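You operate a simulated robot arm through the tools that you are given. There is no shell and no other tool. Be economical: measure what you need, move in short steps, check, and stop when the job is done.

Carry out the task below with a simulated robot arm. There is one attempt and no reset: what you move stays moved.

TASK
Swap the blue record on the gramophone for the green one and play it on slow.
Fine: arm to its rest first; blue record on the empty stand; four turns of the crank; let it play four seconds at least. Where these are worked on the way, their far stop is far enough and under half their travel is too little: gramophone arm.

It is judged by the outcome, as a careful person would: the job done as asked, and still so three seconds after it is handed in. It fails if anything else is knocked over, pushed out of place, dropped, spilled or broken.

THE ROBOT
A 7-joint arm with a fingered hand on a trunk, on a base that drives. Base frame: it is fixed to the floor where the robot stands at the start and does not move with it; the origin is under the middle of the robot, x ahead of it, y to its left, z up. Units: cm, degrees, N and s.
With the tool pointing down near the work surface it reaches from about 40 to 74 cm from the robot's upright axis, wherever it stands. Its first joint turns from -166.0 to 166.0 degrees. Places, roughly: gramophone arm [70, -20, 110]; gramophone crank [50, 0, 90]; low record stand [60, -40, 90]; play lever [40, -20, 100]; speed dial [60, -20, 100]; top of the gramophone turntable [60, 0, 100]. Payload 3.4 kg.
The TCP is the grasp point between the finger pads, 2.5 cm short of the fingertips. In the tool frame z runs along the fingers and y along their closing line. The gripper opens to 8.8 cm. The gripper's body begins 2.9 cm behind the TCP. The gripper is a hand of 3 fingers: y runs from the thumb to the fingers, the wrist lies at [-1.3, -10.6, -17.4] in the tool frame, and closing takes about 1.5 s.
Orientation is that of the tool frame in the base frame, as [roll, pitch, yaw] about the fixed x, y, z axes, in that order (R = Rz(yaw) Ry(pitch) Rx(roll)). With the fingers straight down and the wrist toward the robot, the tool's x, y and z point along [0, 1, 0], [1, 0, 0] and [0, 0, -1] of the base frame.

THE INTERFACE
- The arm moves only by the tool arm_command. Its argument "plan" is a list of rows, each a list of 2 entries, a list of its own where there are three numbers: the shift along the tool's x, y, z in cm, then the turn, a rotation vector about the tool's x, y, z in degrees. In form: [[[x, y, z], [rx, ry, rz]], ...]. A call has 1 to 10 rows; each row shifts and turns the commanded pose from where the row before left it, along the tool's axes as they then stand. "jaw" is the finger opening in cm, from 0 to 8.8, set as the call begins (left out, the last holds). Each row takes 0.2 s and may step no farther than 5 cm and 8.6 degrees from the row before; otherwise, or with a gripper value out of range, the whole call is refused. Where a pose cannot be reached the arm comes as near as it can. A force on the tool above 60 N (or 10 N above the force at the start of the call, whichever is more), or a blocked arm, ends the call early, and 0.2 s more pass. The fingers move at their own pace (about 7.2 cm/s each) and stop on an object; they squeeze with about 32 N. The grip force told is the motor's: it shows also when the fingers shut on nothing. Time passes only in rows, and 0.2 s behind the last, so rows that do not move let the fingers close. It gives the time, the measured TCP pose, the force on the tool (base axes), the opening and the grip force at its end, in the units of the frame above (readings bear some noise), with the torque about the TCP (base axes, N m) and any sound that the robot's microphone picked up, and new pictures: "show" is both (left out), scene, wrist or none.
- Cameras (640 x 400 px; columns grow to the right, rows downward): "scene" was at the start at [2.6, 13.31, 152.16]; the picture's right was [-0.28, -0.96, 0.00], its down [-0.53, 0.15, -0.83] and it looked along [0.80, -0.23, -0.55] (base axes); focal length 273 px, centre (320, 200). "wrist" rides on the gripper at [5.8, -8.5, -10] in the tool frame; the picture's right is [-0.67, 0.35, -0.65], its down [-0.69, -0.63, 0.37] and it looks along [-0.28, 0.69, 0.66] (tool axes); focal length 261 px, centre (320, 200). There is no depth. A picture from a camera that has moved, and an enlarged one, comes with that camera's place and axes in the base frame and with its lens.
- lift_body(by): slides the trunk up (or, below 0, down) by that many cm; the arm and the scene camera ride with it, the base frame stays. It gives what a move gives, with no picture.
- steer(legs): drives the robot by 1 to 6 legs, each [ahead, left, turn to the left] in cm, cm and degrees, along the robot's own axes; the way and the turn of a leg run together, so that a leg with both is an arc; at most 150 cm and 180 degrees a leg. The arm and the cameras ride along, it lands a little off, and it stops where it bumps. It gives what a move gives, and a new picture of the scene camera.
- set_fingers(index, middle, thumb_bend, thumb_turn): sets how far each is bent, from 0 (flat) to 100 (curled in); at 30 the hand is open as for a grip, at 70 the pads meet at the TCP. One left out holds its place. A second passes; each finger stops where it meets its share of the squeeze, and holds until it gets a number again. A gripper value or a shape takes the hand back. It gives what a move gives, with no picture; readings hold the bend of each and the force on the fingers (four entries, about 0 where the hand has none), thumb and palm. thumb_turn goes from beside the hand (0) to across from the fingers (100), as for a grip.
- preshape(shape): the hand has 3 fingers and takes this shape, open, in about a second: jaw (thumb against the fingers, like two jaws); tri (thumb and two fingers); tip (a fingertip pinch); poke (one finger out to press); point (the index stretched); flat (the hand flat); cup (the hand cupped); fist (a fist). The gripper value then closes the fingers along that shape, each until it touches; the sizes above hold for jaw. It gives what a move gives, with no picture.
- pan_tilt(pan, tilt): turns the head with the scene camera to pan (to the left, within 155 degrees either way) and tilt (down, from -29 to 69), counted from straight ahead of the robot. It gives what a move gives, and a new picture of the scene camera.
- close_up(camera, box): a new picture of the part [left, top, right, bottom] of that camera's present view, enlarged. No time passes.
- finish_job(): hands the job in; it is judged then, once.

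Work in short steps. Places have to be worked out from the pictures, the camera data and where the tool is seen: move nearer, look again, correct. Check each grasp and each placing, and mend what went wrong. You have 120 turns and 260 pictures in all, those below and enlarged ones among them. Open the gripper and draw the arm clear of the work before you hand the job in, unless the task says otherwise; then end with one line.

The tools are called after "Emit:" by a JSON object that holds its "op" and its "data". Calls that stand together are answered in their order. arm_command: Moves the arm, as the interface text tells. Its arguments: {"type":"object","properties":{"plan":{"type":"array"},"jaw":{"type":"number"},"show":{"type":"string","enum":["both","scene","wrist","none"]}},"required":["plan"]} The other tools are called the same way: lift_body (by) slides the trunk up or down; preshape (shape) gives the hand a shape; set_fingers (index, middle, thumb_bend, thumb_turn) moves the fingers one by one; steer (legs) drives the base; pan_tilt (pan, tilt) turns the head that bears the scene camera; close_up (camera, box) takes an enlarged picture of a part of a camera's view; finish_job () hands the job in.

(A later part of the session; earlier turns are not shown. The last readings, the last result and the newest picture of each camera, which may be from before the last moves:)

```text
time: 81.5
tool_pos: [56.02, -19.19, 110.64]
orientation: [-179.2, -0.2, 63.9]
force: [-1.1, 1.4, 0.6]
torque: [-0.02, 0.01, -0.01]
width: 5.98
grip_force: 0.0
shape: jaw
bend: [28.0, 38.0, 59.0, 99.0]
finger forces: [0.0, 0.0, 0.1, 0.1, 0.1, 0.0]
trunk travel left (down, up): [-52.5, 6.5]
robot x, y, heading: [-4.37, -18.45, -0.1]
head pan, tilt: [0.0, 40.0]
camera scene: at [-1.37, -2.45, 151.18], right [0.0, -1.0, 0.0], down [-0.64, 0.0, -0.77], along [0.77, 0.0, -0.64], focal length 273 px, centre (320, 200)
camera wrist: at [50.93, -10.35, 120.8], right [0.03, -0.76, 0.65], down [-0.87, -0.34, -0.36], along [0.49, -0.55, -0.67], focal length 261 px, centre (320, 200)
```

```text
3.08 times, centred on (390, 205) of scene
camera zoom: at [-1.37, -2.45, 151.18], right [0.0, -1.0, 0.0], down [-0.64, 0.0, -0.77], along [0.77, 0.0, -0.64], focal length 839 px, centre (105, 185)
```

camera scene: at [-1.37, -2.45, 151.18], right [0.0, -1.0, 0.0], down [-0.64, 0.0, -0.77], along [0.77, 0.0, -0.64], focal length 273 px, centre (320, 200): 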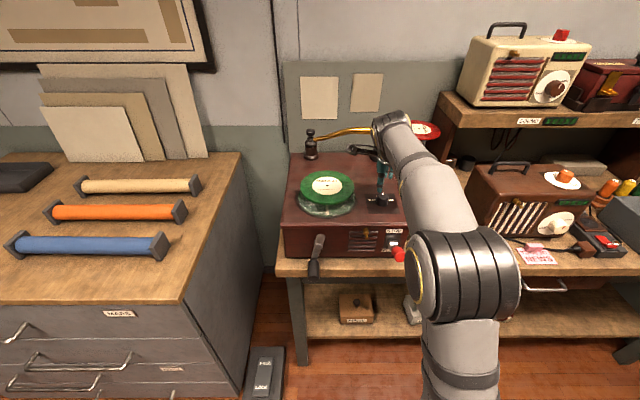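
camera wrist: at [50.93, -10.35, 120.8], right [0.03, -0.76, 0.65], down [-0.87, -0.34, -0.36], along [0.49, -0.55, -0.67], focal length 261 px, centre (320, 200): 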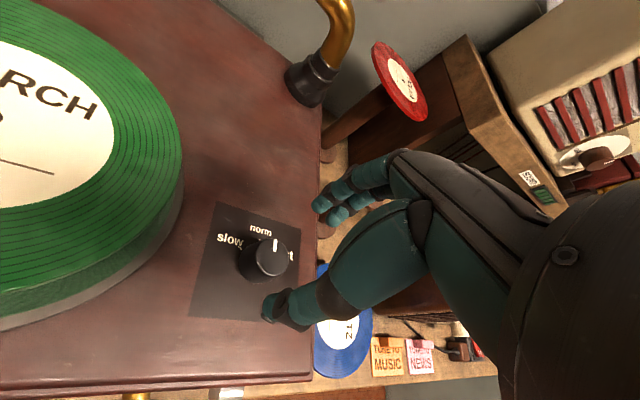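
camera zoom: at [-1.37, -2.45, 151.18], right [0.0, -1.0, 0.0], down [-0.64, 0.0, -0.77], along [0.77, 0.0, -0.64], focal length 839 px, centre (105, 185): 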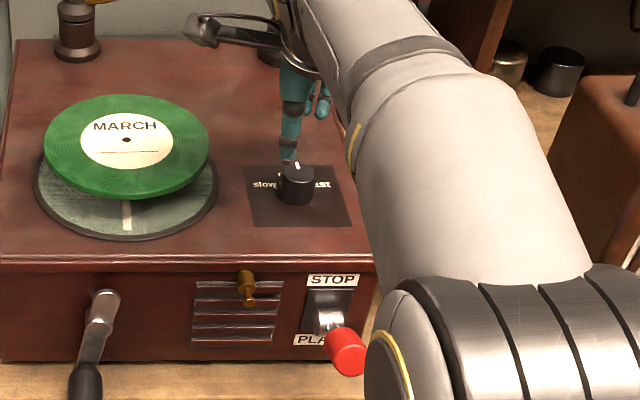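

Nearly centred. I'll nudge forward 0.9 cm and lower around the knob.

Emit:
{"op": "arm_command", "data": {"plan": [[[0.3, 0.85, 2], [0, 0, 0]], [[0, 0, 2.5], [0, 0, 0]], [[0, 0, 2.2], [0, 0, 0]]], "show": "wrist"}}

Emit:
{"op": "close_up", "data": {"camera": "scene", "box": [350, 150, 430, 230]}}

```text
time: 82.3
tool_pos: [56.97, -19.34, 104.06]
orientation: [-179.1, -0.3, 64.1]
force: [0.6, 0.7, 0.1]
torque: [0.03, -0.03, 0.03]
width: 6.03
grip_force: 0.1
shape: jaw
bend: [28.0, 38.0, 59.0, 99.0]
finger forces: [0.0, 0.0, 0.1, 0.0, 0.0, 0.1]
trunk travel left (down, up): [-52.5, 6.5]
robot x, y, heading: [-3.82, -18.24, -0.0]
head pan, tilt: [0.0, 40.0]
camera wrist: at [51.81, -10.4, 114.17], right [0.03, -0.76, 0.65], down [-0.87, -0.34, -0.36], along [0.49, -0.55, -0.67], focal length 261 px, centre (320, 200)
```

wrist: 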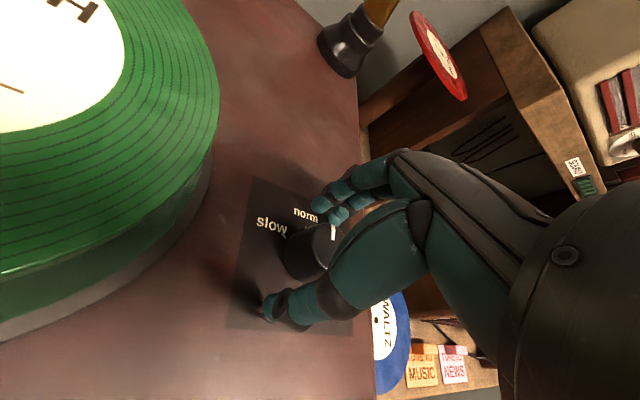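

```text
5.00 times, centred on (390, 190) of scene
camera zoom: at [-1.41, -2.46, 151.19], right [0.0, -1.0, 0.0], down [-0.64, 0.0, -0.77], along [0.77, 0.0, -0.64], focal length 1363 px, centre (-30, 250)
```

zoom: 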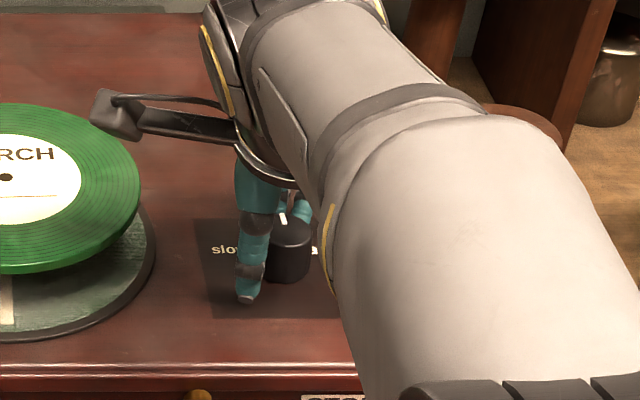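

The knob is between the digits, slightly left of the pads' centreline. I'll shift 0.5 cm, lower 0.6, and close.

Emit:
{"op": "arm_command", "data": {"plan": [[[0.5, 0, 0.6], [0, 0, 0]], [[0, 0, 0], [0, 0, 0]]], "show": "none"}}

Emit:
{"op": "arm_command", "data": {"plan": [[[0, 0, 0], [0, 0, 0]], [[0, 0, 0], [0, 0, 0]], [[0, 0, 0], [0, 0, 0]], [[0, 0, 0], [0, 0, 0]], [[0, 0, 0], [0, 0, 0]]], "jaw": 0, "show": "wrist"}}

```text
time: 82.9
tool_pos: [57.15, -18.82, 103.61]
orientation: [-179.2, -0.3, 64.1]
force: [-1.2, -1.2, 3.4]
torque: [-0.11, -0.12, -0.07]
width: 6.04
grip_force: 0.1
shape: jaw
bend: [28.0, 37.0, 59.0, 99.0]
finger forces: [0.1, 3.0, 0.0, 0.0, 0.0, 0.0]
trunk travel left (down, up): [-52.5, 6.5]
robot x, y, heading: [-3.96, -18.14, -0.0]
head pan, tilt: [0.0, 40.0]
```

```text
time: 84.1
tool_pos: [57.08, -18.52, 103.55]
orientation: [-179.1, -0.3, 64.0]
force: [2.3, 8.8, 1.6]
torque: [0.22, -0.1, 0.08]
width: 0.88
grip_force: 32.6
shape: jaw
bend: [71.0, 48.0, 73.0, 100.0]
finger forces: [0.1, 6.1, 0.1, 0.1, 0.2, 0.0]
trunk travel left (down, up): [-52.5, 6.5]
robot x, y, heading: [-3.81, -17.92, -0.2]
head pan, tilt: [0.0, 40.0]
camera wrist: at [52.02, -9.74, 113.67], right [0.03, -0.76, 0.65], down [-0.87, -0.34, -0.36], along [0.49, -0.55, -0.67], focal length 261 px, centre (320, 200)
```

wrist: 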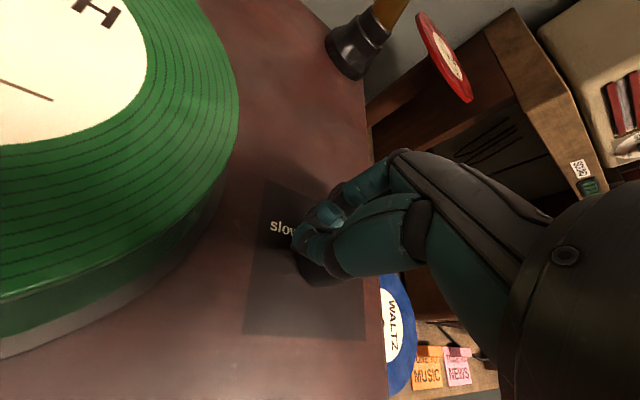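

The pads closed beside the knob, not on it; it lies further right (y≈-19.7, as the scene camera said). I'll reopen, rise and re-centre.

Emit:
{"op": "arm_command", "data": {"plan": [[[0, 0, 0], [0, 0, 0]], [[0, 0, 0], [0, 0, 0]], [[0, 0, 0], [0, 0, 0]], [[0, 0, 0], [0, 0, 0]], [[0, 0, -2], [0, 0, 0]], [[-1.2, 0, -1], [0, 0, 0]]], "jaw": 6, "show": "wrist"}}

Emit:
{"op": "close_up", "data": {"camera": "scene", "box": [350, 150, 430, 230]}}

Emit:
{"op": "close_up", "data": {"camera": "wrist", "box": [220, 160, 420, 340]}}

```text
time: 85.5
tool_pos: [56.64, -19.83, 106.71]
orientation: [-179.1, -0.3, 63.9]
force: [0.1, 0.6, -0.4]
torque: [-0.02, 0.01, 0.0]
width: 5.97
grip_force: 0.0
shape: jaw
bend: [28.0, 37.0, 60.0, 100.0]
finger forces: [0.0, 0.0, 0.0, 0.0, 0.0, 0.0]
trunk travel left (down, up): [-52.5, 6.5]
robot x, y, heading: [-3.86, -18.4, 0.1]
head pan, tilt: [0.0, 40.0]
camera wrist: at [51.52, -11.02, 116.83], right [0.03, -0.76, 0.65], down [-0.87, -0.34, -0.36], along [0.49, -0.55, -0.67], focal length 261 px, centre (320, 200)
```

wrist: 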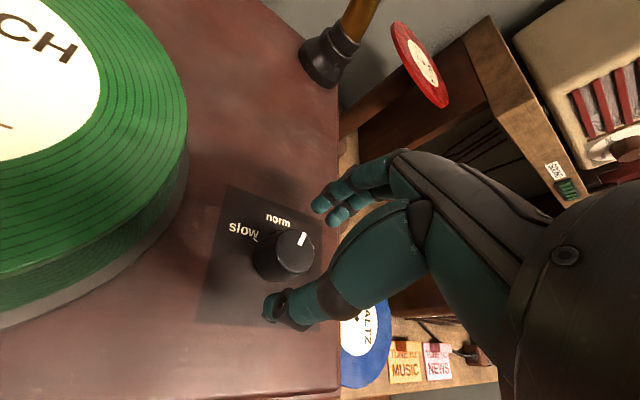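

```text
5.00 times, centred on (390, 190) of scene
camera zoom: at [-1.43, -2.47, 151.18], right [0.0, -1.0, 0.0], down [-0.64, 0.0, -0.77], along [0.77, 0.0, -0.64], focal length 1363 px, centre (-30, 250)
```

zoom: 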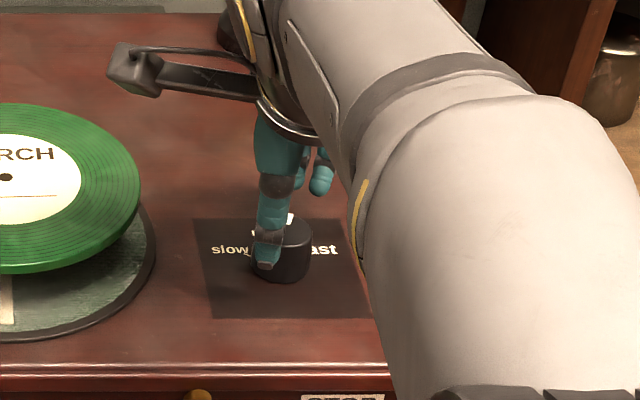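

```text
2.22 times, centred on (320, 250) of wrist
camera zoom: at [51.52, -11.02, 116.83], right [0.03, -0.76, 0.65], down [-0.87, -0.34, -0.36], along [0.49, -0.55, -0.67], focal length 579 px, centre (320, 89)
```

zoom: 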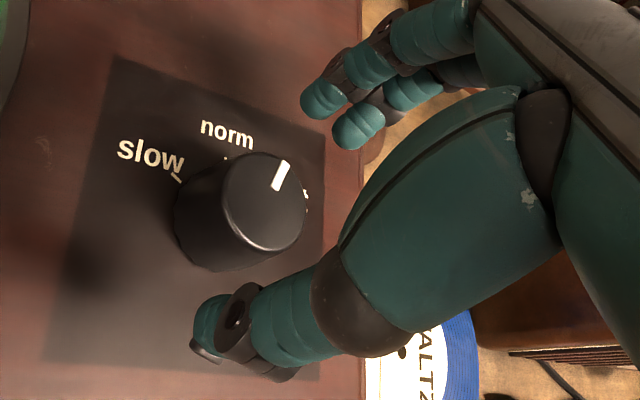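

Both cameras now agree: knob top at (56.8,-20.0,103.8), and the TCP is right above it. I'll lower 3.2 cm and close.

Emit:
{"op": "arm_command", "data": {"plan": [[[-0.07, 0.2, 1.6], [0, 0, 0]], [[0, 0, 1.6], [0, 0, 0]]], "show": "none"}}

Emit:
{"op": "arm_command", "data": {"plan": [[[0, 0, 0], [0, 0, 0]], [[0, 0, 0], [0, 0, 0]], [[0, 0, 0], [0, 0, 0]], [[0, 0, 0], [0, 0, 0]], [[0, 0, 0], [0, 0, 0]]], "jaw": 0, "show": "wrist"}}

```text
time: 86.1
tool_pos: [56.66, -20.07, 103.55]
orientation: [-179.2, -0.4, 64.0]
force: [0.0, -0.6, 6.3]
torque: [-0.13, -0.23, 0.01]
width: 5.99
grip_force: 0.1
shape: jaw
bend: [28.0, 37.0, 60.0, 100.0]
finger forces: [0.4, 5.8, 0.0, 0.1, 0.0, 0.0]
trunk travel left (down, up): [-52.5, 6.5]
robot x, y, heading: [-3.94, -17.87, -0.3]
head pan, tilt: [0.0, 40.0]
```

```text
time: 87.3
tool_pos: [56.4, -19.81, 103.54]
orientation: [-179.4, -0.3, 64.1]
force: [-10.7, 7.2, 14.5]
torque: [0.29, 0.41, -0.02]
width: 2.25
grip_force: 31.9
shape: jaw
bend: [75.0, 49.0, 73.0, 100.0]
finger forces: [17.2, 6.8, 0.1, 0.0, 45.5, 0.0]
trunk travel left (down, up): [-52.5, 6.5]
robot x, y, heading: [-4.02, -18.08, -0.1]
head pan, tilt: [0.0, 40.0]
camera wrist: at [51.33, -10.96, 113.67], right [0.03, -0.76, 0.65], down [-0.87, -0.34, -0.36], along [0.49, -0.55, -0.67], focal length 261 px, centre (320, 200)
```

wrist: 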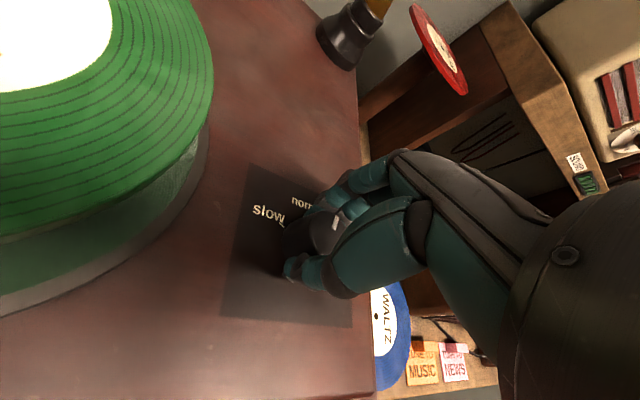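

The knob is gripped. I'll turn it counter-clockwise (towards slow) 25° and look.

Emit:
{"op": "arm_command", "data": {"plan": [[[0, 0, -0.2], [0, 0, -8.3]], [[0, 0, 0], [0, 0, -8.3]], [[0, 0, 0], [0, 0, -8.3]]], "show": "none"}}

Emit:
{"op": "close_up", "data": {"camera": "wrist", "box": [220, 140, 420, 320]}}

```text
time: 88.1
tool_pos: [56.55, -20.11, 103.67]
orientation: [-179.3, -0.6, 89.0]
force: [-13.9, 1.3, 0.0]
torque: [0.05, 0.36, -0.03]
width: 2.1
grip_force: 32.0
shape: jaw
bend: [75.0, 50.0, 72.0, 100.0]
finger forces: [15.8, 5.8, 0.0, 0.0, 35.9, 0.0]
trunk travel left (down, up): [-52.5, 6.5]
robot x, y, heading: [-3.98, -18.07, -0.1]
head pan, tilt: [0.0, 40.0]
```

```text
2.22 times, centred on (320, 230) of wrist
camera zoom: at [48.14, -14.19, 113.76], right [0.35, -0.68, 0.64], down [-0.65, -0.67, -0.36], along [0.68, -0.29, -0.67], focal length 579 px, centre (320, 133)
```

zoom: 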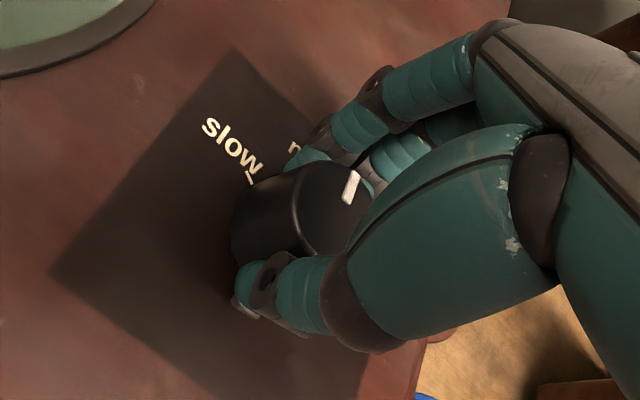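

The knob turns with the hand. I'll turn another 25° and check again.

Emit:
{"op": "arm_command", "data": {"plan": [[[0, 0, 0], [0, 0, -8.3]], [[0, 0, 0], [0, 0, -8.3]], [[0, 0, 0], [0, 0, -8.3]]], "show": "none"}}

Emit:
{"op": "close_up", "data": {"camera": "wrist", "box": [220, 140, 420, 320]}}

Emit:
{"op": "close_up", "data": {"camera": "scene", "box": [350, 150, 430, 230]}}

```text
time: 88.9
tool_pos: [56.55, -20.2, 103.77]
orientation: [-179.6, -0.8, 113.9]
force: [-15.1, -4.5, -0.6]
torque: [-0.18, 0.42, 0.0]
width: 1.98
grip_force: 32.0
shape: jaw
bend: [75.0, 51.0, 71.0, 100.0]
finger forces: [15.2, 5.3, 0.0, 0.0, 36.3, 0.1]
trunk travel left (down, up): [-52.5, 6.5]
robot x, y, heading: [-4.19, -18.35, -0.3]
head pan, tilt: [0.0, 40.0]
```

```text
2.22 times, centred on (320, 230) of wrist
camera zoom: at [46.47, -18.43, 113.78], right [0.6, -0.48, 0.64], down [-0.3, -0.88, -0.37], along [0.74, 0.03, -0.67], focal length 579 px, centre (320, 133)
```

zoom: 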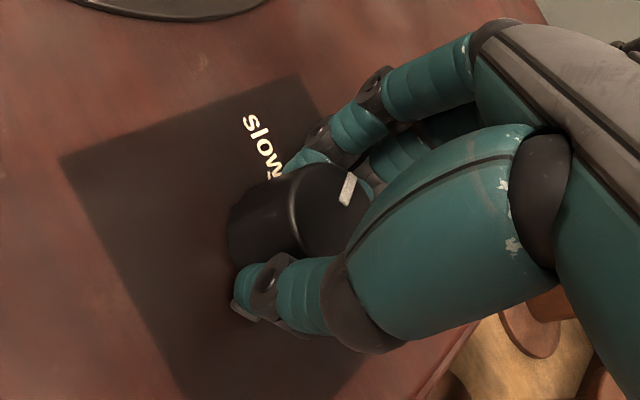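

```text
5.00 times, centred on (390, 190) of scene
camera zoom: at [-1.61, -2.55, 151.19], right [0.0, -1.0, 0.0], down [-0.64, 0.0, -0.77], along [0.77, 0.0, -0.64], focal length 1363 px, centre (-30, 250)
```

zoom: 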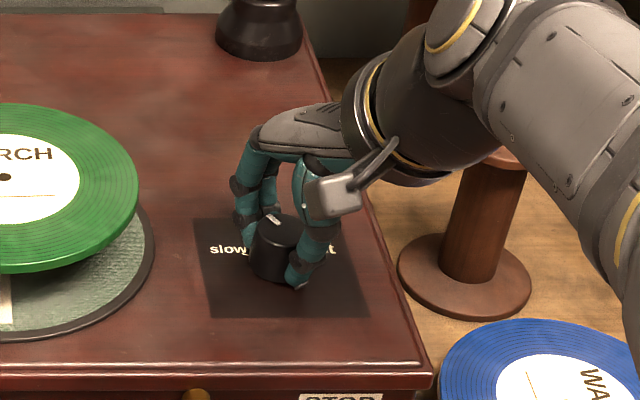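

The pointer is now about 30° left of norm, and the slow tick looks to be at 45–60°. I'll turn 17° more and check.

Emit:
{"op": "arm_command", "data": {"plan": [[[0, 0, 0], [0, 0, -8.3]], [[0, 0, 0], [0, 0, -8.3]]], "show": "none"}}

Emit:
{"op": "close_up", "data": {"camera": "scene", "box": [360, 170, 410, 220]}}

```text
time: 89.5
tool_pos: [56.65, -20.34, 103.65]
orientation: [-180.0, -0.9, 130.5]
force: [-13.8, -11.4, 0.5]
torque: [-0.34, 0.39, 0.01]
width: 1.91
grip_force: 32.3
shape: jaw
bend: [75.0, 51.0, 71.0, 100.0]
finger forces: [14.6, 5.2, 0.0, 0.0, 36.9, 0.1]
trunk travel left (down, up): [-52.5, 6.5]
robot x, y, heading: [-4.0, -18.3, 0.1]
head pan, tilt: [0.0, 40.0]
```

```text
8.00 times, centred on (385, 195) of scene
camera zoom: at [-1.58, -2.65, 151.21], right [0.0, -1.0, 0.0], down [-0.64, 0.0, -0.77], along [0.77, 0.0, -0.64], focal length 2181 px, centre (-200, 240)
```

zoom: 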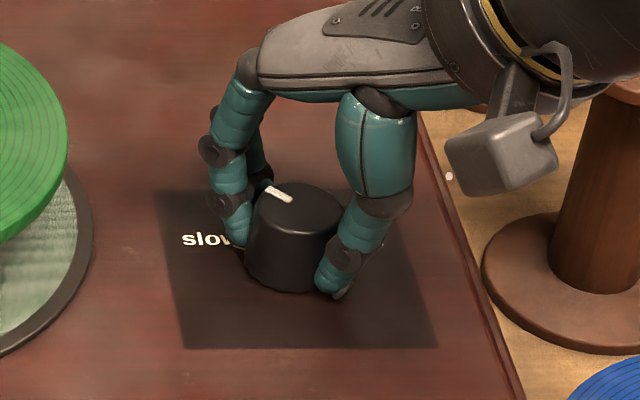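

The pointer is at about 47° and the slow tick at about 60–65°. I'll turn 15° more.

Emit:
{"op": "arm_command", "data": {"plan": [[[0, 0, 0], [0, 0, -7.5]], [[0, 0, 0], [0, 0, -7.5]]], "show": "none"}}

Emit:
{"op": "close_up", "data": {"camera": "scene", "box": [360, 170, 410, 220]}}

```text
time: 90.1
tool_pos: [56.65, -20.34, 103.78]
orientation: [179.8, -0.9, 145.4]
force: [-9.7, -14.4, -0.2]
torque: [-0.49, 0.25, -0.04]
width: 1.92
grip_force: 31.9
shape: jaw
bend: [75.0, 51.0, 70.0, 100.0]
finger forces: [14.5, 5.4, 0.0, 0.0, 36.9, 0.0]
trunk travel left (down, up): [-52.5, 6.5]
robot x, y, heading: [-3.91, -18.01, -0.3]
head pan, tilt: [0.0, 40.0]
```

```text
8.00 times, centred on (385, 195) of scene
camera zoom: at [-1.5, -2.72, 151.21], right [0.0, -1.0, 0.0], down [-0.64, 0.0, -0.77], along [0.77, 0.0, -0.64], focal length 2181 px, centre (-200, 240)
```

zoom: 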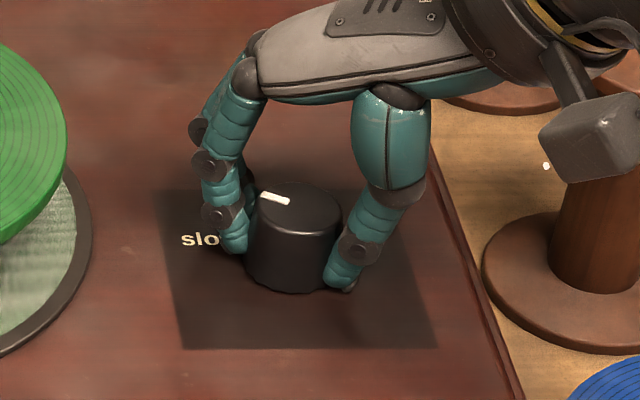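

The pointer is at about 65°, facing the slow label. I'll release, lift and check the alignment.

Emit:
{"op": "arm_command", "data": {"plan": [[[0, 0, 0], [0, 0, 0]], [[0, 0, 0], [0, 0, 0]], [[0, 0, 0], [0, 0, 0]], [[0, 0, 0], [0, 0, 0]], [[0, 0, -2.5], [0, 0, 0]], [[0, 0, -3], [0, 0, 0]], [[0, 0, -4], [0, 0, 0]]], "jaw": 6, "show": "wrist"}}

Emit:
{"op": "close_up", "data": {"camera": "scene", "box": [360, 170, 410, 220]}}

```text
time: 91.7
tool_pos: [56.87, -20.17, 113.09]
orientation: [179.8, -1.0, 145.6]
force: [1.5, 0.0, 0.5]
torque: [0.03, 0.04, -0.02]
width: 5.97
grip_force: 0.0
shape: jaw
bend: [28.0, 38.0, 60.0, 100.0]
finger forces: [0.0, 0.0, 0.0, 0.1, 0.1, 0.0]
trunk travel left (down, up): [-52.5, 6.5]
robot x, y, heading: [-3.86, -18.23, -0.2]
head pan, tilt: [0.0, 40.0]
camera wrist: at [47.3, -23.94, 123.15], right [0.76, -0.1, 0.64], down [0.2, -0.9, -0.38], along [0.62, 0.42, -0.66], focal length 261 px, centre (320, 200)
```

wrist: 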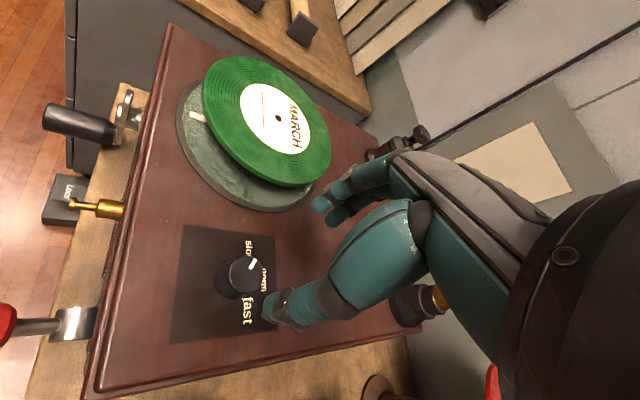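

```text
8.00 times, centred on (385, 195) of scene
camera zoom: at [-1.35, -2.45, 151.18], right [0.0, -1.0, 0.0], down [-0.64, 0.0, -0.77], along [0.77, 0.0, -0.64], focal length 2181 px, centre (-200, 240)
```

zoom: 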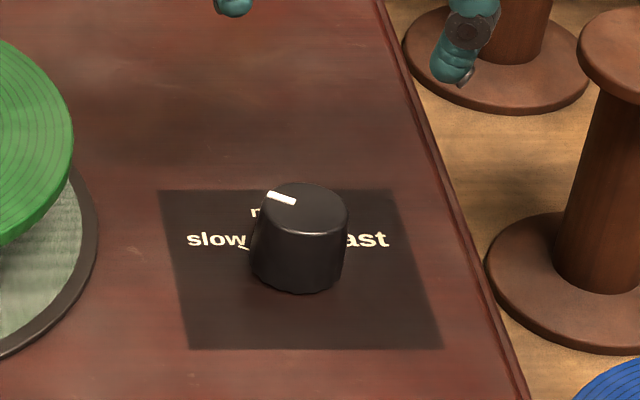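

In the scene the pointer (66°) matches the slow tick (65°). I'll confirm from the wrist view.

Emit:
{"op": "close_up", "data": {"camera": "wrist", "box": [170, 220, 290, 340]}}

```text
3.33 times, centred on (230, 280) of wrist
camera zoom: at [47.3, -23.94, 123.15], right [0.76, -0.1, 0.64], down [0.2, -0.9, -0.38], along [0.62, 0.42, -0.66], focal length 869 px, centre (620, -67)
```

zoom: 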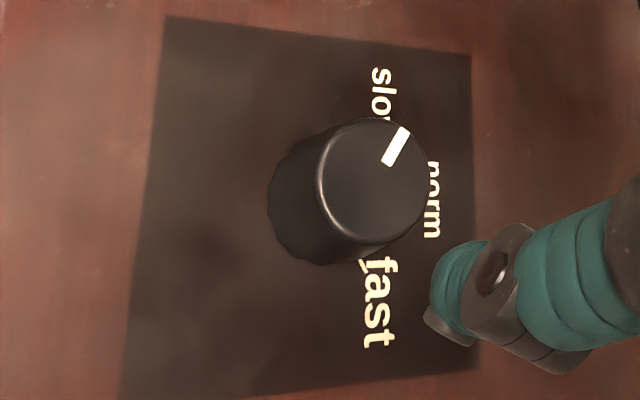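

The dial is on slow. Next is the tonearm back onto the green record: I'll raise the hand, turn it back to face ahead and drive closer so the tonearm's head knob is in reach.

Emit:
{"op": "arm_command", "data": {"plan": [[[0, 0, -2.5], [0, 0, 8]], [[0, 0, -2.5], [0, 0, 8]], [[0, 0, -2.5], [0, 0, 8]], [[0, 0, -2.5], [0, 0, 8]], [[0, 0, -2.5], [0, 0, 8]], [[0, 0, -1.5], [0, 0, 8]], [[0, -2, 0], [0, 0, 7.6]]], "show": "none"}}

Emit:
{"op": "steer", "data": {"legs": [[0, 7, 0], [14, 0, 0]]}}

```text
time: 93.3
tool_pos: [54.08, -20.24, 126.48]
orientation: [-179.3, -0.6, 89.7]
force: [-1.2, -0.2, 0.5]
torque: [0.01, -0.03, 0.05]
width: 5.99
grip_force: 0.1
shape: jaw
bend: [28.0, 38.0, 60.0, 100.0]
finger forces: [0.0, 0.1, 0.0, 0.0, 0.0, 0.0]
out of reach, approached as far as the arm can: row 3, 4, 5, 7
trunk travel left (down, up): [-52.5, 6.5]
robot x, y, heading: [-4.12, -17.96, -0.2]
head pan, tilt: [0.0, 40.0]
```

```text
time: 95.2
tool_pos: [68.18, -13.4, 126.46]
orientation: [-179.1, -0.6, 89.7]
force: [-0.1, 0.0, -0.4]
torque: [-0.04, -0.01, 0.01]
width: 5.96
grip_force: 0.1
shape: jaw
bend: [28.0, 38.0, 60.0, 100.0]
finger forces: [0.0, 0.1, 0.1, 0.0, 0.0, 0.0]
trunk travel left (down, up): [-52.5, 6.5]
robot x, y, heading: [9.97, -11.41, -0.4]
head pan, tilt: [0.0, 40.0]
camera scene: at [12.59, 4.48, 151.18], right [-0.01, -1.0, 0.0], down [-0.64, 0.0, -0.77], along [0.77, 0.0, -0.64], focal length 273 px, centre (320, 200)
```

scene: 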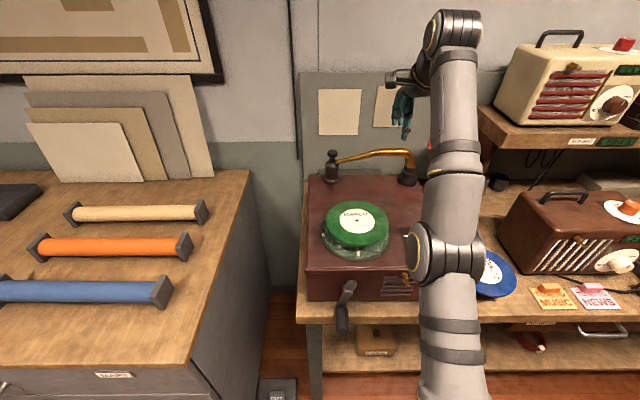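

The base is in place. I'll move the open hand above the tube near the head, with thumb and fingers set to straddle it.

Emit:
{"op": "arm_command", "data": {"plan": [[[1.85, 3.5, 2], [0, 0, 0]], [[1.85, 3.5, 2], [0, 0, 0]], [[1.85, 3.5, 2], [0, 0, 0]], [[1.85, 3.5, 2], [0, 0, 0]], [[0, 0, 2], [0, 0, 0]]], "show": "both"}}

Emit:
{"op": "close_up", "data": {"camera": "scene", "box": [300, 110, 450, 220]}}

```text
time: 96.4
tool_pos: [76.31, -6.72, 113.49]
orientation: [-179.2, -0.6, 89.7]
force: [-0.1, -0.4, -0.5]
torque: [0.02, -0.01, -0.01]
width: 5.98
grip_force: 0.0
shape: jaw
bend: [28.0, 38.0, 60.0, 100.0]
finger forces: [0.0, 0.0, 0.1, 0.1, 0.0, 0.1]
out of reach, approached as far as the arm can: row 1, 2, 3, 4
trunk travel left (down, up): [-52.5, 6.5]
robot x, y, heading: [9.93, -11.4, -0.1]
head pan, tilt: [0.0, 40.0]
camera scene: at [12.48, 4.5, 151.18], right [-0.01, -1.0, 0.0], down [-0.64, 0.0, -0.77], along [0.77, 0.0, -0.64], focal length 273 px, centre (320, 200)
camera wrist: at [67.91, -0.92, 123.63], right [0.35, -0.68, 0.64], down [-0.64, -0.68, -0.36], along [0.68, -0.28, -0.67], focal length 261 px, centre (320, 200)
```

scene: 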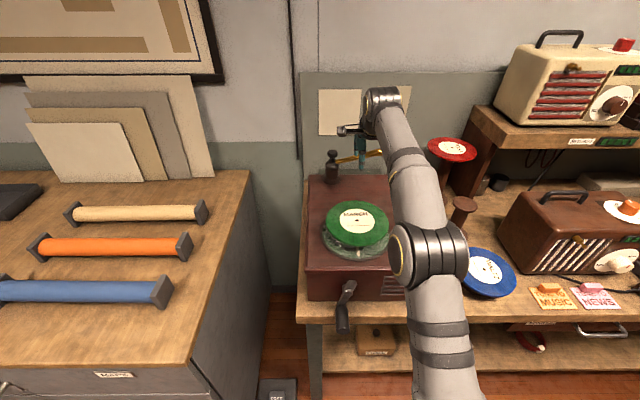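
wrist: 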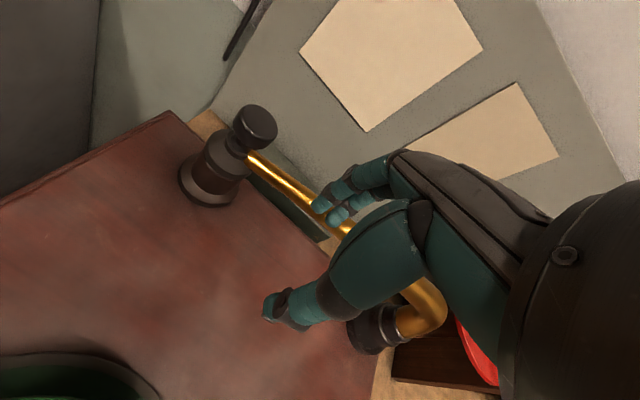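

```text
3.64 times, centred on (375, 165) of scene
camera zoom: at [12.48, 4.5, 151.18], right [-0.01, -1.0, 0.0], down [-0.64, 0.0, -0.77], along [0.77, 0.0, -0.64], focal length 991 px, centre (120, 327)
```

zoom: 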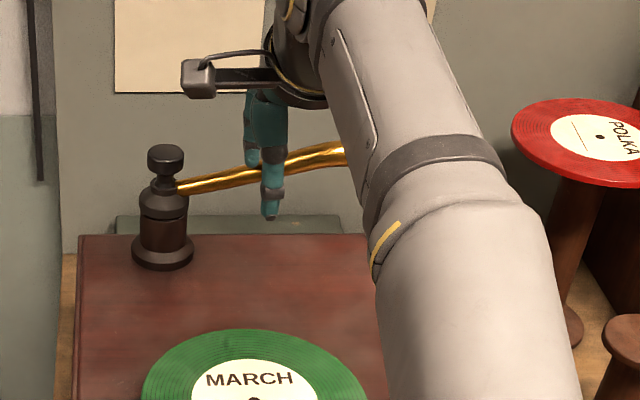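

Reach was limiting higher up. I'll try extending forward at this lower height.

Emit:
{"op": "arm_command", "data": {"plan": [[[0, 2, 0], [0, 0, 0]], [[0, 2, 0], [0, 0, 0]], [[0, 2, 0], [0, 0, 0]]], "show": "wrist"}}

```text
time: 97.2
tool_pos: [77.93, -6.77, 112.52]
orientation: [179.6, -0.8, 89.9]
force: [-3.7, 11.5, 47.7]
torque: [-0.14, -1.42, 0.29]
width: 5.74
grip_force: 0.0
shape: jaw
bend: [27.0, 38.0, 60.0, 100.0]
finger forces: [4.4, 43.3, 0.0, 0.0, 0.0, 0.0]
out of reach, approached as far as the arm can: row 1, 2, 3
trunk travel left (down, up): [-52.5, 6.5]
robot x, y, heading: [9.74, -11.25, -0.2]
head pan, tilt: [0.0, 40.0]
camera wrist: at [69.34, -1.11, 122.45], right [0.34, -0.68, 0.65], down [-0.63, -0.68, -0.38], along [0.7, -0.28, -0.66], focal length 261 px, centre (320, 200)
```

wrist: 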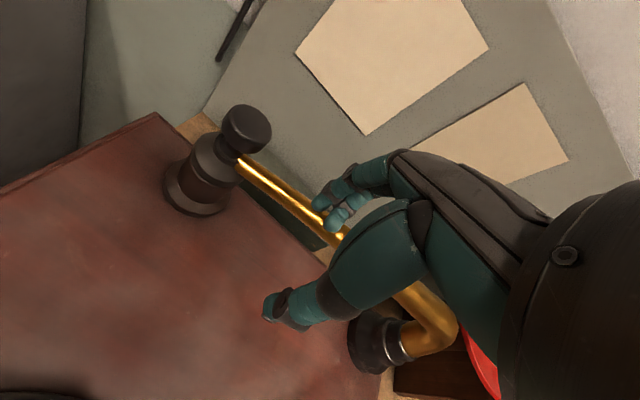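

The fingers pressed on the tube, with 48 N upward. I'll back off at once.

Emit:
{"op": "arm_command", "data": {"plan": [[[0, -1.5, -1], [0, 0, 0]], [[0, -3, -1], [0, 0, 0]], [[0, -3, 0], [0, 0, 0]]], "show": "none"}}

Emit:
{"op": "lift_body", "data": {"by": 6.4}}

Emit:
{"op": "close_up", "data": {"camera": "scene", "box": [300, 110, 450, 220]}}

```text
time: 98.0
tool_pos: [71.05, -7.31, 113.38]
orientation: [-179.2, -0.6, 89.6]
force: [-0.6, 0.2, 0.4]
torque: [0.02, 0.02, 0.03]
width: 5.98
grip_force: 0.0
shape: jaw
bend: [28.0, 38.0, 60.0, 100.0]
finger forces: [0.0, 0.0, 0.0, 0.0, 0.0, 0.0]
trunk travel left (down, up): [-52.5, 6.5]
robot x, y, heading: [9.93, -11.25, -0.2]
head pan, tilt: [0.0, 40.0]
```

```text
time: 99.0
tool_pos: [70.99, -7.12, 119.89]
orientation: [-179.2, -0.6, 89.7]
force: [-1.1, -0.4, 0.2]
torque: [0.01, -0.01, 0.01]
width: 6.0
grip_force: 0.1
shape: jaw
bend: [28.0, 38.0, 60.0, 100.0]
finger forces: [0.1, 0.0, 0.0, 0.0, 0.0, 0.0]
trunk travel left (down, up): [-58.9, 0.1]
robot x, y, heading: [9.67, -11.42, -0.4]
head pan, tilt: [0.0, 40.0]
```

```text
3.64 times, centred on (375, 165) of scene
camera zoom: at [12.5, 4.49, 157.59], right [-0.01, -1.0, 0.0], down [-0.64, 0.0, -0.77], along [0.77, 0.0, -0.64], focal length 991 px, centre (120, 327)
```

zoom: 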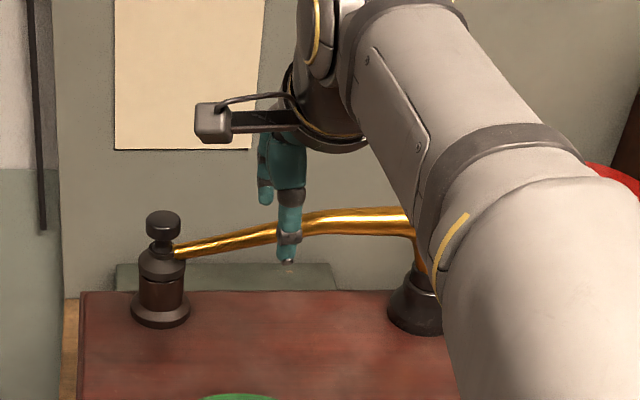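

Tonearm undisturbed, and the trunk is now 6.4 cm higher. The tube is at z≈109.5 near y=-5. I'll extend over it at z=118.

Emit:
{"op": "arm_command", "data": {"plan": [[[0.7, 3.5, 0.5], [0, 0, 0]], [[0.7, 3.5, 0.5], [0, 0, 0]], [[0.7, 3, 0.5], [0, 0, 0]], [[0, 1.5, 0], [0, 0, 0]]], "show": "wrist"}}

Emit:
{"op": "close_up", "data": {"camera": "scene", "box": [300, 110, 450, 220]}}

```text
time: 100.0
tool_pos: [78.34, -5.5, 117.73]
orientation: [-179.2, -0.6, 89.7]
force: [0.1, 0.0, 0.3]
torque: [-0.01, 0.0, 0.0]
width: 6.0
grip_force: 0.1
shape: jaw
bend: [28.0, 38.0, 60.0, 100.0]
finger forces: [0.0, 0.0, 0.1, 0.0, 0.0, 0.0]
out of reach, approached as far as the arm can: row 3, 4
trunk travel left (down, up): [-58.9, 0.1]
robot x, y, heading: [9.84, -11.13, -0.2]
head pan, tilt: [0.0, 40.0]
camera wrist: at [69.96, 0.34, 127.86], right [0.35, -0.68, 0.64], down [-0.64, -0.68, -0.36], along [0.68, -0.28, -0.67], focal length 261 px, centre (320, 200)
```

wrist: 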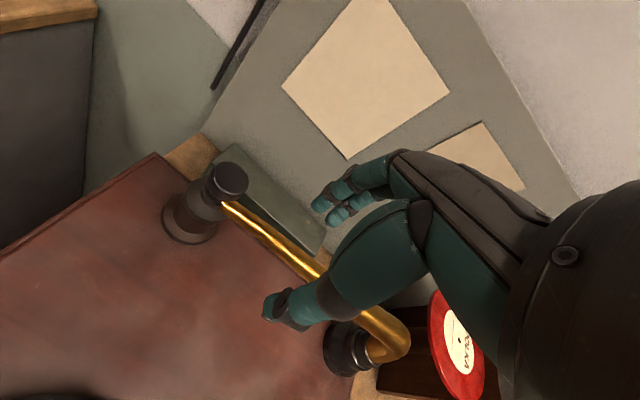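

```text
3.64 times, centred on (375, 165) of scene
camera zoom: at [12.5, 4.49, 157.58], right [-0.01, -1.0, 0.0], down [-0.64, 0.0, -0.77], along [0.77, 0.0, -0.64], focal length 991 px, centre (120, 327)
```

zoom: 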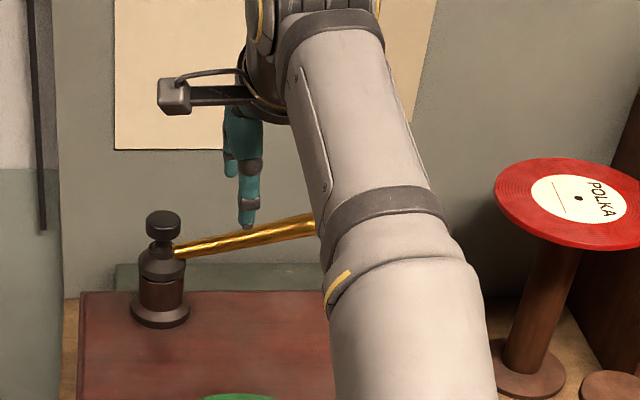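

Reach stops at x≈78 with the hand vertical. Tilting the fingertips 24° forward buys about 6 cm, so I'll tilt, then extend 3.5 cm.

Emit:
{"op": "arm_command", "data": {"plan": [[[0, 0, 0], [-8, 0, 0]], [[0, 0, 0], [-8, 0, 0]], [[0, 0, 0], [-8, 0, 0]], [[0, 1.6, 0.7], [0, 0, 0]], [[0, 1.6, 0.7], [0, 0, 0]], [[0, -0.8, 1.8], [0, 0, 0]]], "show": "wrist"}}

Emit:
{"op": "close_up", "data": {"camera": "scene", "box": [300, 110, 450, 220]}}

```text
time: 101.4
tool_pos: [81.89, -5.52, 115.86]
orientation: [156.8, -0.7, 89.7]
force: [-0.4, 0.9, -0.1]
torque: [0.0, 0.0, -0.01]
width: 6.01
grip_force: 0.2
shape: jaw
bend: [28.0, 38.0, 59.0, 100.0]
finger forces: [0.0, 0.0, 0.0, 0.1, 0.0, 0.0]
trunk travel left (down, up): [-58.9, 0.1]
robot x, y, heading: [9.65, -11.26, -0.5]
head pan, tilt: [0.0, 40.0]
camera wrist: at [70.15, 0.34, 121.68], right [0.06, -0.68, 0.73], down [-0.44, -0.68, -0.59], along [0.9, -0.29, -0.34], focal length 261 px, centre (320, 200)
```

wrist: 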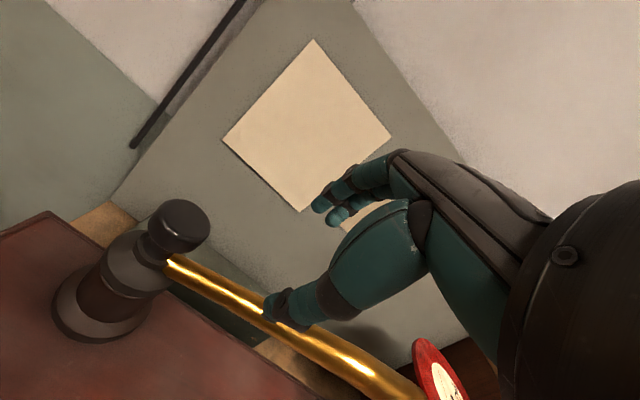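

```text
3.64 times, centred on (375, 165) of scene
camera zoom: at [12.48, 4.48, 157.59], right [-0.01, -1.0, 0.0], down [-0.64, 0.0, -0.77], along [0.77, 0.0, -0.64], focal length 991 px, centre (120, 327)
```

zoom: 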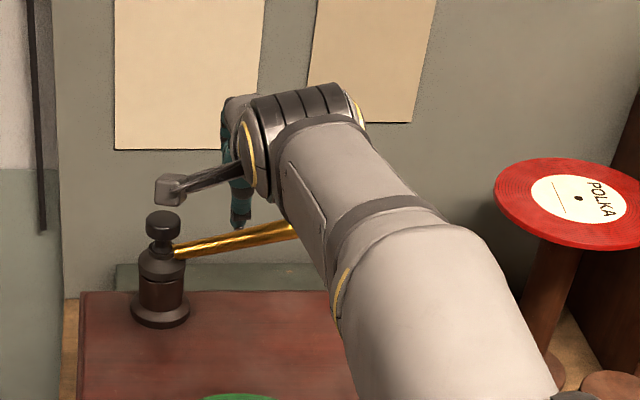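

Thumb at x≈79.5 and fingers at x≈85.7 straddle the tube (x≈82.5). I'll descend in small steps.

Emit:
{"op": "arm_command", "data": {"plan": [[[0, -0.83, 1.96], [0, 0, 0]], [[0, -0.83, 1.96], [0, 0, 0]], [[0, -0.83, 1.96], [0, 0, 0]]], "show": "wrist"}}

Emit:
{"op": "close_up", "data": {"camera": "scene", "box": [300, 110, 450, 220]}}

```text
time: 102.2
tool_pos: [81.94, -5.5, 109.35]
orientation: [156.8, -0.7, 89.7]
force: [0.3, 0.4, 0.5]
torque: [0.0, 0.01, 0.01]
width: 5.97
grip_force: 0.0
shape: jaw
bend: [28.0, 38.0, 59.0, 100.0]
finger forces: [0.0, 0.1, 0.0, 0.0, 0.0, 0.0]
trunk travel left (down, up): [-58.9, 0.1]
robot x, y, heading: [9.51, -11.22, -0.4]
head pan, tilt: [0.0, 40.0]
camera wrist: at [70.21, 0.32, 115.22], right [0.06, -0.68, 0.73], down [-0.44, -0.68, -0.59], along [0.9, -0.29, -0.34], focal length 261 px, centre (320, 200)
```

wrist: 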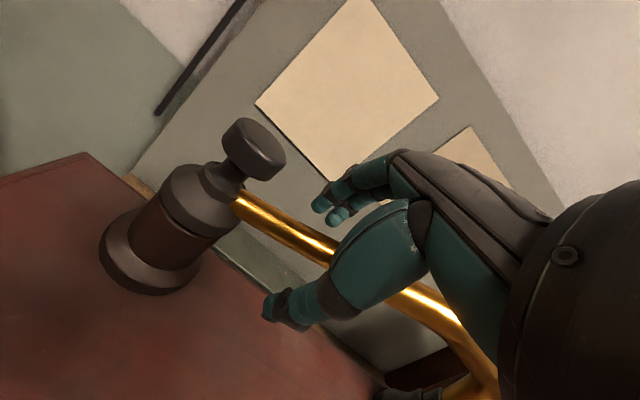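

```text
3.64 times, centred on (375, 165) of scene
camera zoom: at [12.51, 4.49, 157.59], right [-0.01, -1.0, 0.0], down [-0.64, 0.0, -0.77], along [0.77, 0.0, -0.64], focal length 991 px, centre (120, 327)
```

zoom: 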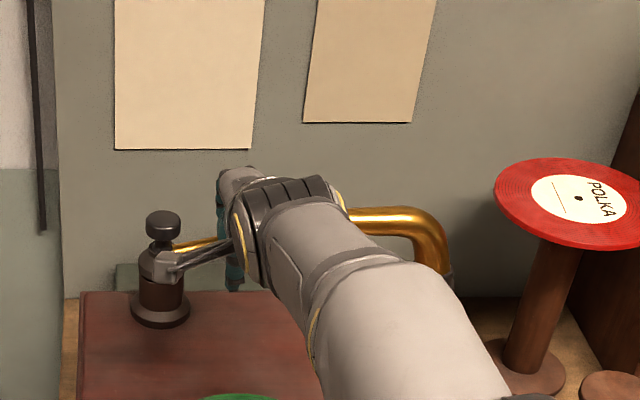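

The tube runs between thumb and fingers with no contact. I'll lower 2 cm more and narrow the jaw to cage it.

Emit:
{"op": "arm_command", "data": {"plan": [[[0, -0.4, 0.95], [0, 0, 0]], [[0, -0.4, 0.95], [0, 0, 0]]], "show": "none"}}

Emit:
{"op": "arm_command", "data": {"plan": [[[0, 0, 0], [0, 0, 0]], [[0, 0, 0], [0, 0, 0]], [[0, 0, 0], [0, 0, 0]], [[0, 0, 0], [0, 0, 0]]], "jaw": 2.5, "show": "wrist"}}

```text
time: 102.8
tool_pos: [82.06, -5.47, 107.2]
orientation: [156.7, -0.6, 89.8]
force: [-0.3, 0.6, -0.1]
torque: [0.03, 0.0, -0.02]
width: 6.0
grip_force: 0.2
shape: jaw
bend: [28.0, 38.0, 59.0, 100.0]
finger forces: [0.0, 0.0, 0.1, 0.1, 0.0, 0.0]
trunk travel left (down, up): [-58.9, 0.1]
robot x, y, heading: [9.84, -11.37, -0.4]
head pan, tilt: [0.0, 40.0]
```

```text
time: 103.8
tool_pos: [82.02, -5.53, 107.24]
orientation: [156.8, -0.6, 89.7]
force: [-0.1, -0.2, 0.1]
torque: [-0.03, -0.01, -0.02]
width: 2.55
grip_force: 0.1
shape: jaw
bend: [74.0, 54.0, 74.0, 100.0]
finger forces: [0.0, 0.1, 0.1, 0.0, 0.0, 0.0]
trunk travel left (down, up): [-58.9, 0.1]
robot x, y, heading: [9.8, -11.41, -0.2]
head pan, tilt: [0.0, 40.0]
camera wrist: at [70.24, 0.41, 113.11], right [0.06, -0.68, 0.73], down [-0.44, -0.68, -0.59], along [0.9, -0.29, -0.34], focal length 261 px, centre (320, 200)
```

wrist: 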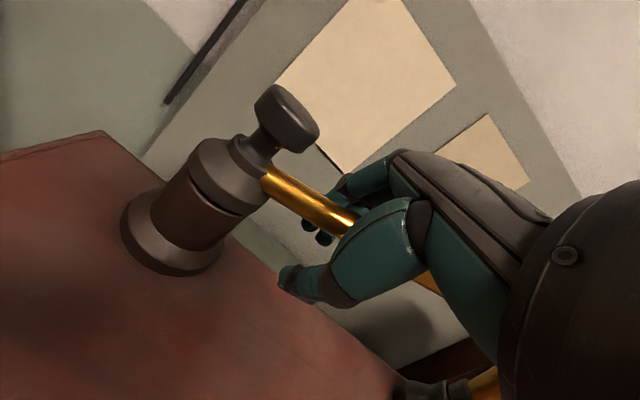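

The tube is caged. I'll draw it back along its arc towards the record, turning the hand slightly with it.

Emit:
{"op": "arm_command", "data": {"plan": [[[-0.27, -2.3, -0.98], [0, 1.95, -4.6]], [[-0.45, -2.49, -1.06], [0, 2.7, -6.4]]], "show": "wrist"}}

Emit:
{"op": "close_up", "data": {"camera": "scene", "box": [300, 110, 450, 220]}}

```text
time: 104.4
tool_pos: [76.84, -6.32, 107.22]
orientation: [156.6, -0.5, 101.6]
force: [1.2, 0.9, 0.0]
torque: [0.0, 0.02, 0.0]
width: 2.53
grip_force: 0.0
shape: jaw
bend: [74.0, 54.0, 74.0, 100.0]
finger forces: [0.0, 0.0, 0.0, 0.0, 0.0, 0.0]
trunk travel left (down, up): [-58.9, 0.1]
robot x, y, heading: [9.65, -11.19, -0.3]
head pan, tilt: [0.0, 40.0]
camera wrist: at [64.1, -3.09, 113.0], right [0.2, -0.65, 0.73], down [-0.29, -0.75, -0.59], along [0.94, -0.09, -0.33], focal length 261 px, centre (320, 200)
```

wrist: 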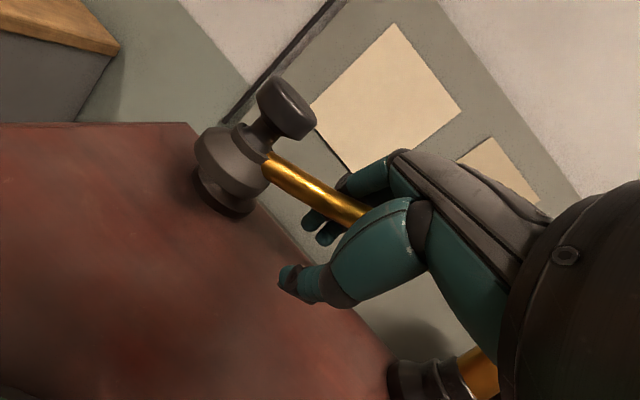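

```text
3.64 times, centred on (375, 165) of scene
camera zoom: at [12.45, 4.39, 157.6], right [-0.01, -1.0, 0.0], down [-0.64, 0.0, -0.77], along [0.77, 0.0, -0.64], focal length 991 px, centre (120, 327)
```

zoom: 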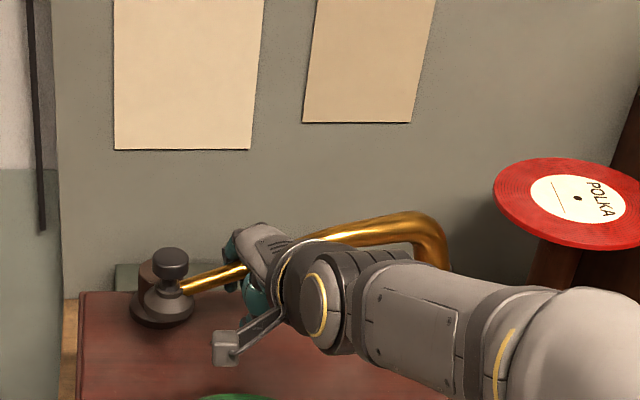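

The arm follows smoothly. I'll continue three more steps.

Emit:
{"op": "arm_command", "data": {"plan": [[[-0.78, -2.07, -0.88], [0, 2.7, -6.4]], [[-0.64, -2.44, -1.03], [0, 2.7, -6.4]]], "show": "wrist"}}

Emit:
{"op": "close_up", "data": {"camera": "scene", "box": [300, 120, 450, 270]}}

```text
time: 105.0
tool_pos: [72.45, -8.92, 107.22]
orientation: [156.5, -0.4, 115.7]
force: [0.3, -0.5, 0.2]
torque: [0.01, 0.0, 0.0]
width: 2.52
grip_force: 0.1
shape: jaw
bend: [74.0, 54.0, 74.0, 100.0]
finger forces: [0.0, 0.0, 0.0, 0.1, 0.1, 0.0]
trunk travel left (down, up): [-58.9, 0.1]
robot x, y, heading: [9.81, -11.21, -0.1]
head pan, tilt: [0.0, 40.0]
camera wrist: at [59.24, -8.8, 112.94], right [0.34, -0.58, 0.74], down [-0.09, -0.8, -0.59], along [0.93, 0.13, -0.33], focal length 261 px, centre (320, 200)
```

wrist: 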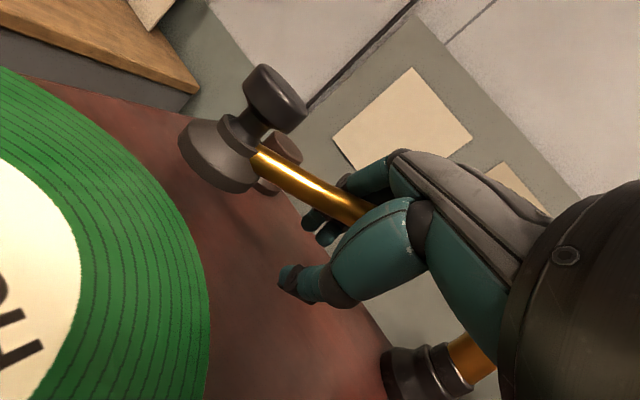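

```text
2.67 times, centred on (375, 195) of scene
camera zoom: at [12.45, 4.4, 157.6], right [-0.01, -1.0, 0.0], down [-0.64, 0.0, -0.77], along [0.77, 0.0, -0.64], focal length 727 px, centre (173, 213)
```

zoom: 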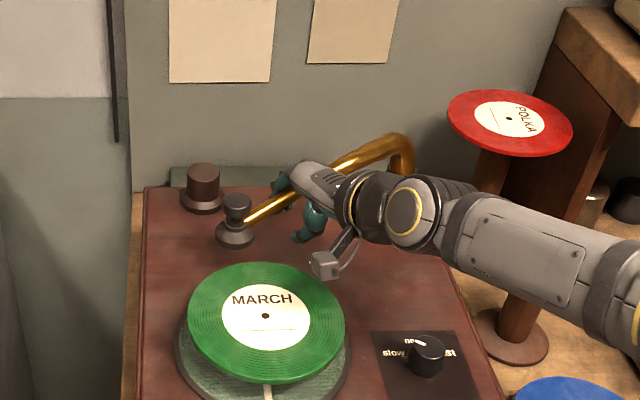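

The head clears at the same height as it did over the blue record. One more step and I'll check it comes over the green record.

Emit:
{"op": "arm_command", "data": {"plan": [[[-0.74, -2.2, -0.93], [0, 2.7, -6.4]]], "show": "wrist"}}

Emit:
{"op": "close_up", "data": {"camera": "scene", "box": [310, 160, 410, 270]}}

```text
time: 105.4
tool_pos: [70.55, -10.76, 107.11]
orientation: [156.4, -0.3, 122.6]
force: [0.3, -0.3, -0.3]
torque: [-0.02, -0.01, 0.01]
width: 2.55
grip_force: 0.1
shape: jaw
bend: [74.0, 54.0, 74.0, 100.0]
finger forces: [0.1, 0.0, 0.0, 0.0, 0.0, 0.0]
trunk travel left (down, up): [-58.9, 0.1]
robot x, y, heading: [9.81, -11.69, -0.5]
head pan, tilt: [0.0, 40.0]
camera wrist: at [57.44, -12.17, 112.93], right [0.41, -0.54, 0.74], down [0.0, -0.81, -0.59], along [0.91, 0.25, -0.33], focal length 261 px, centre (320, 200)
```

wrist: 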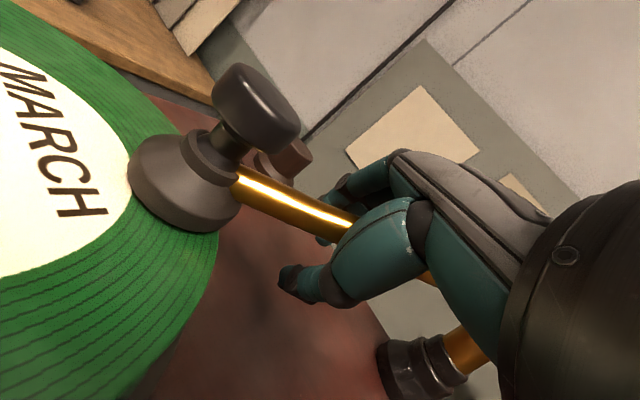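

```text
3.64 times, centred on (360, 215) of scene
camera zoom: at [12.46, 4.4, 157.6], right [-0.01, -1.0, 0.0], down [-0.64, 0.0, -0.77], along [0.77, 0.0, -0.64], focal length 991 px, centre (174, 146)
```

zoom: 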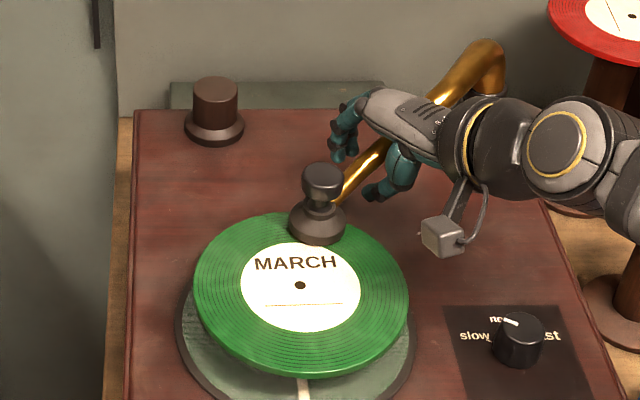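

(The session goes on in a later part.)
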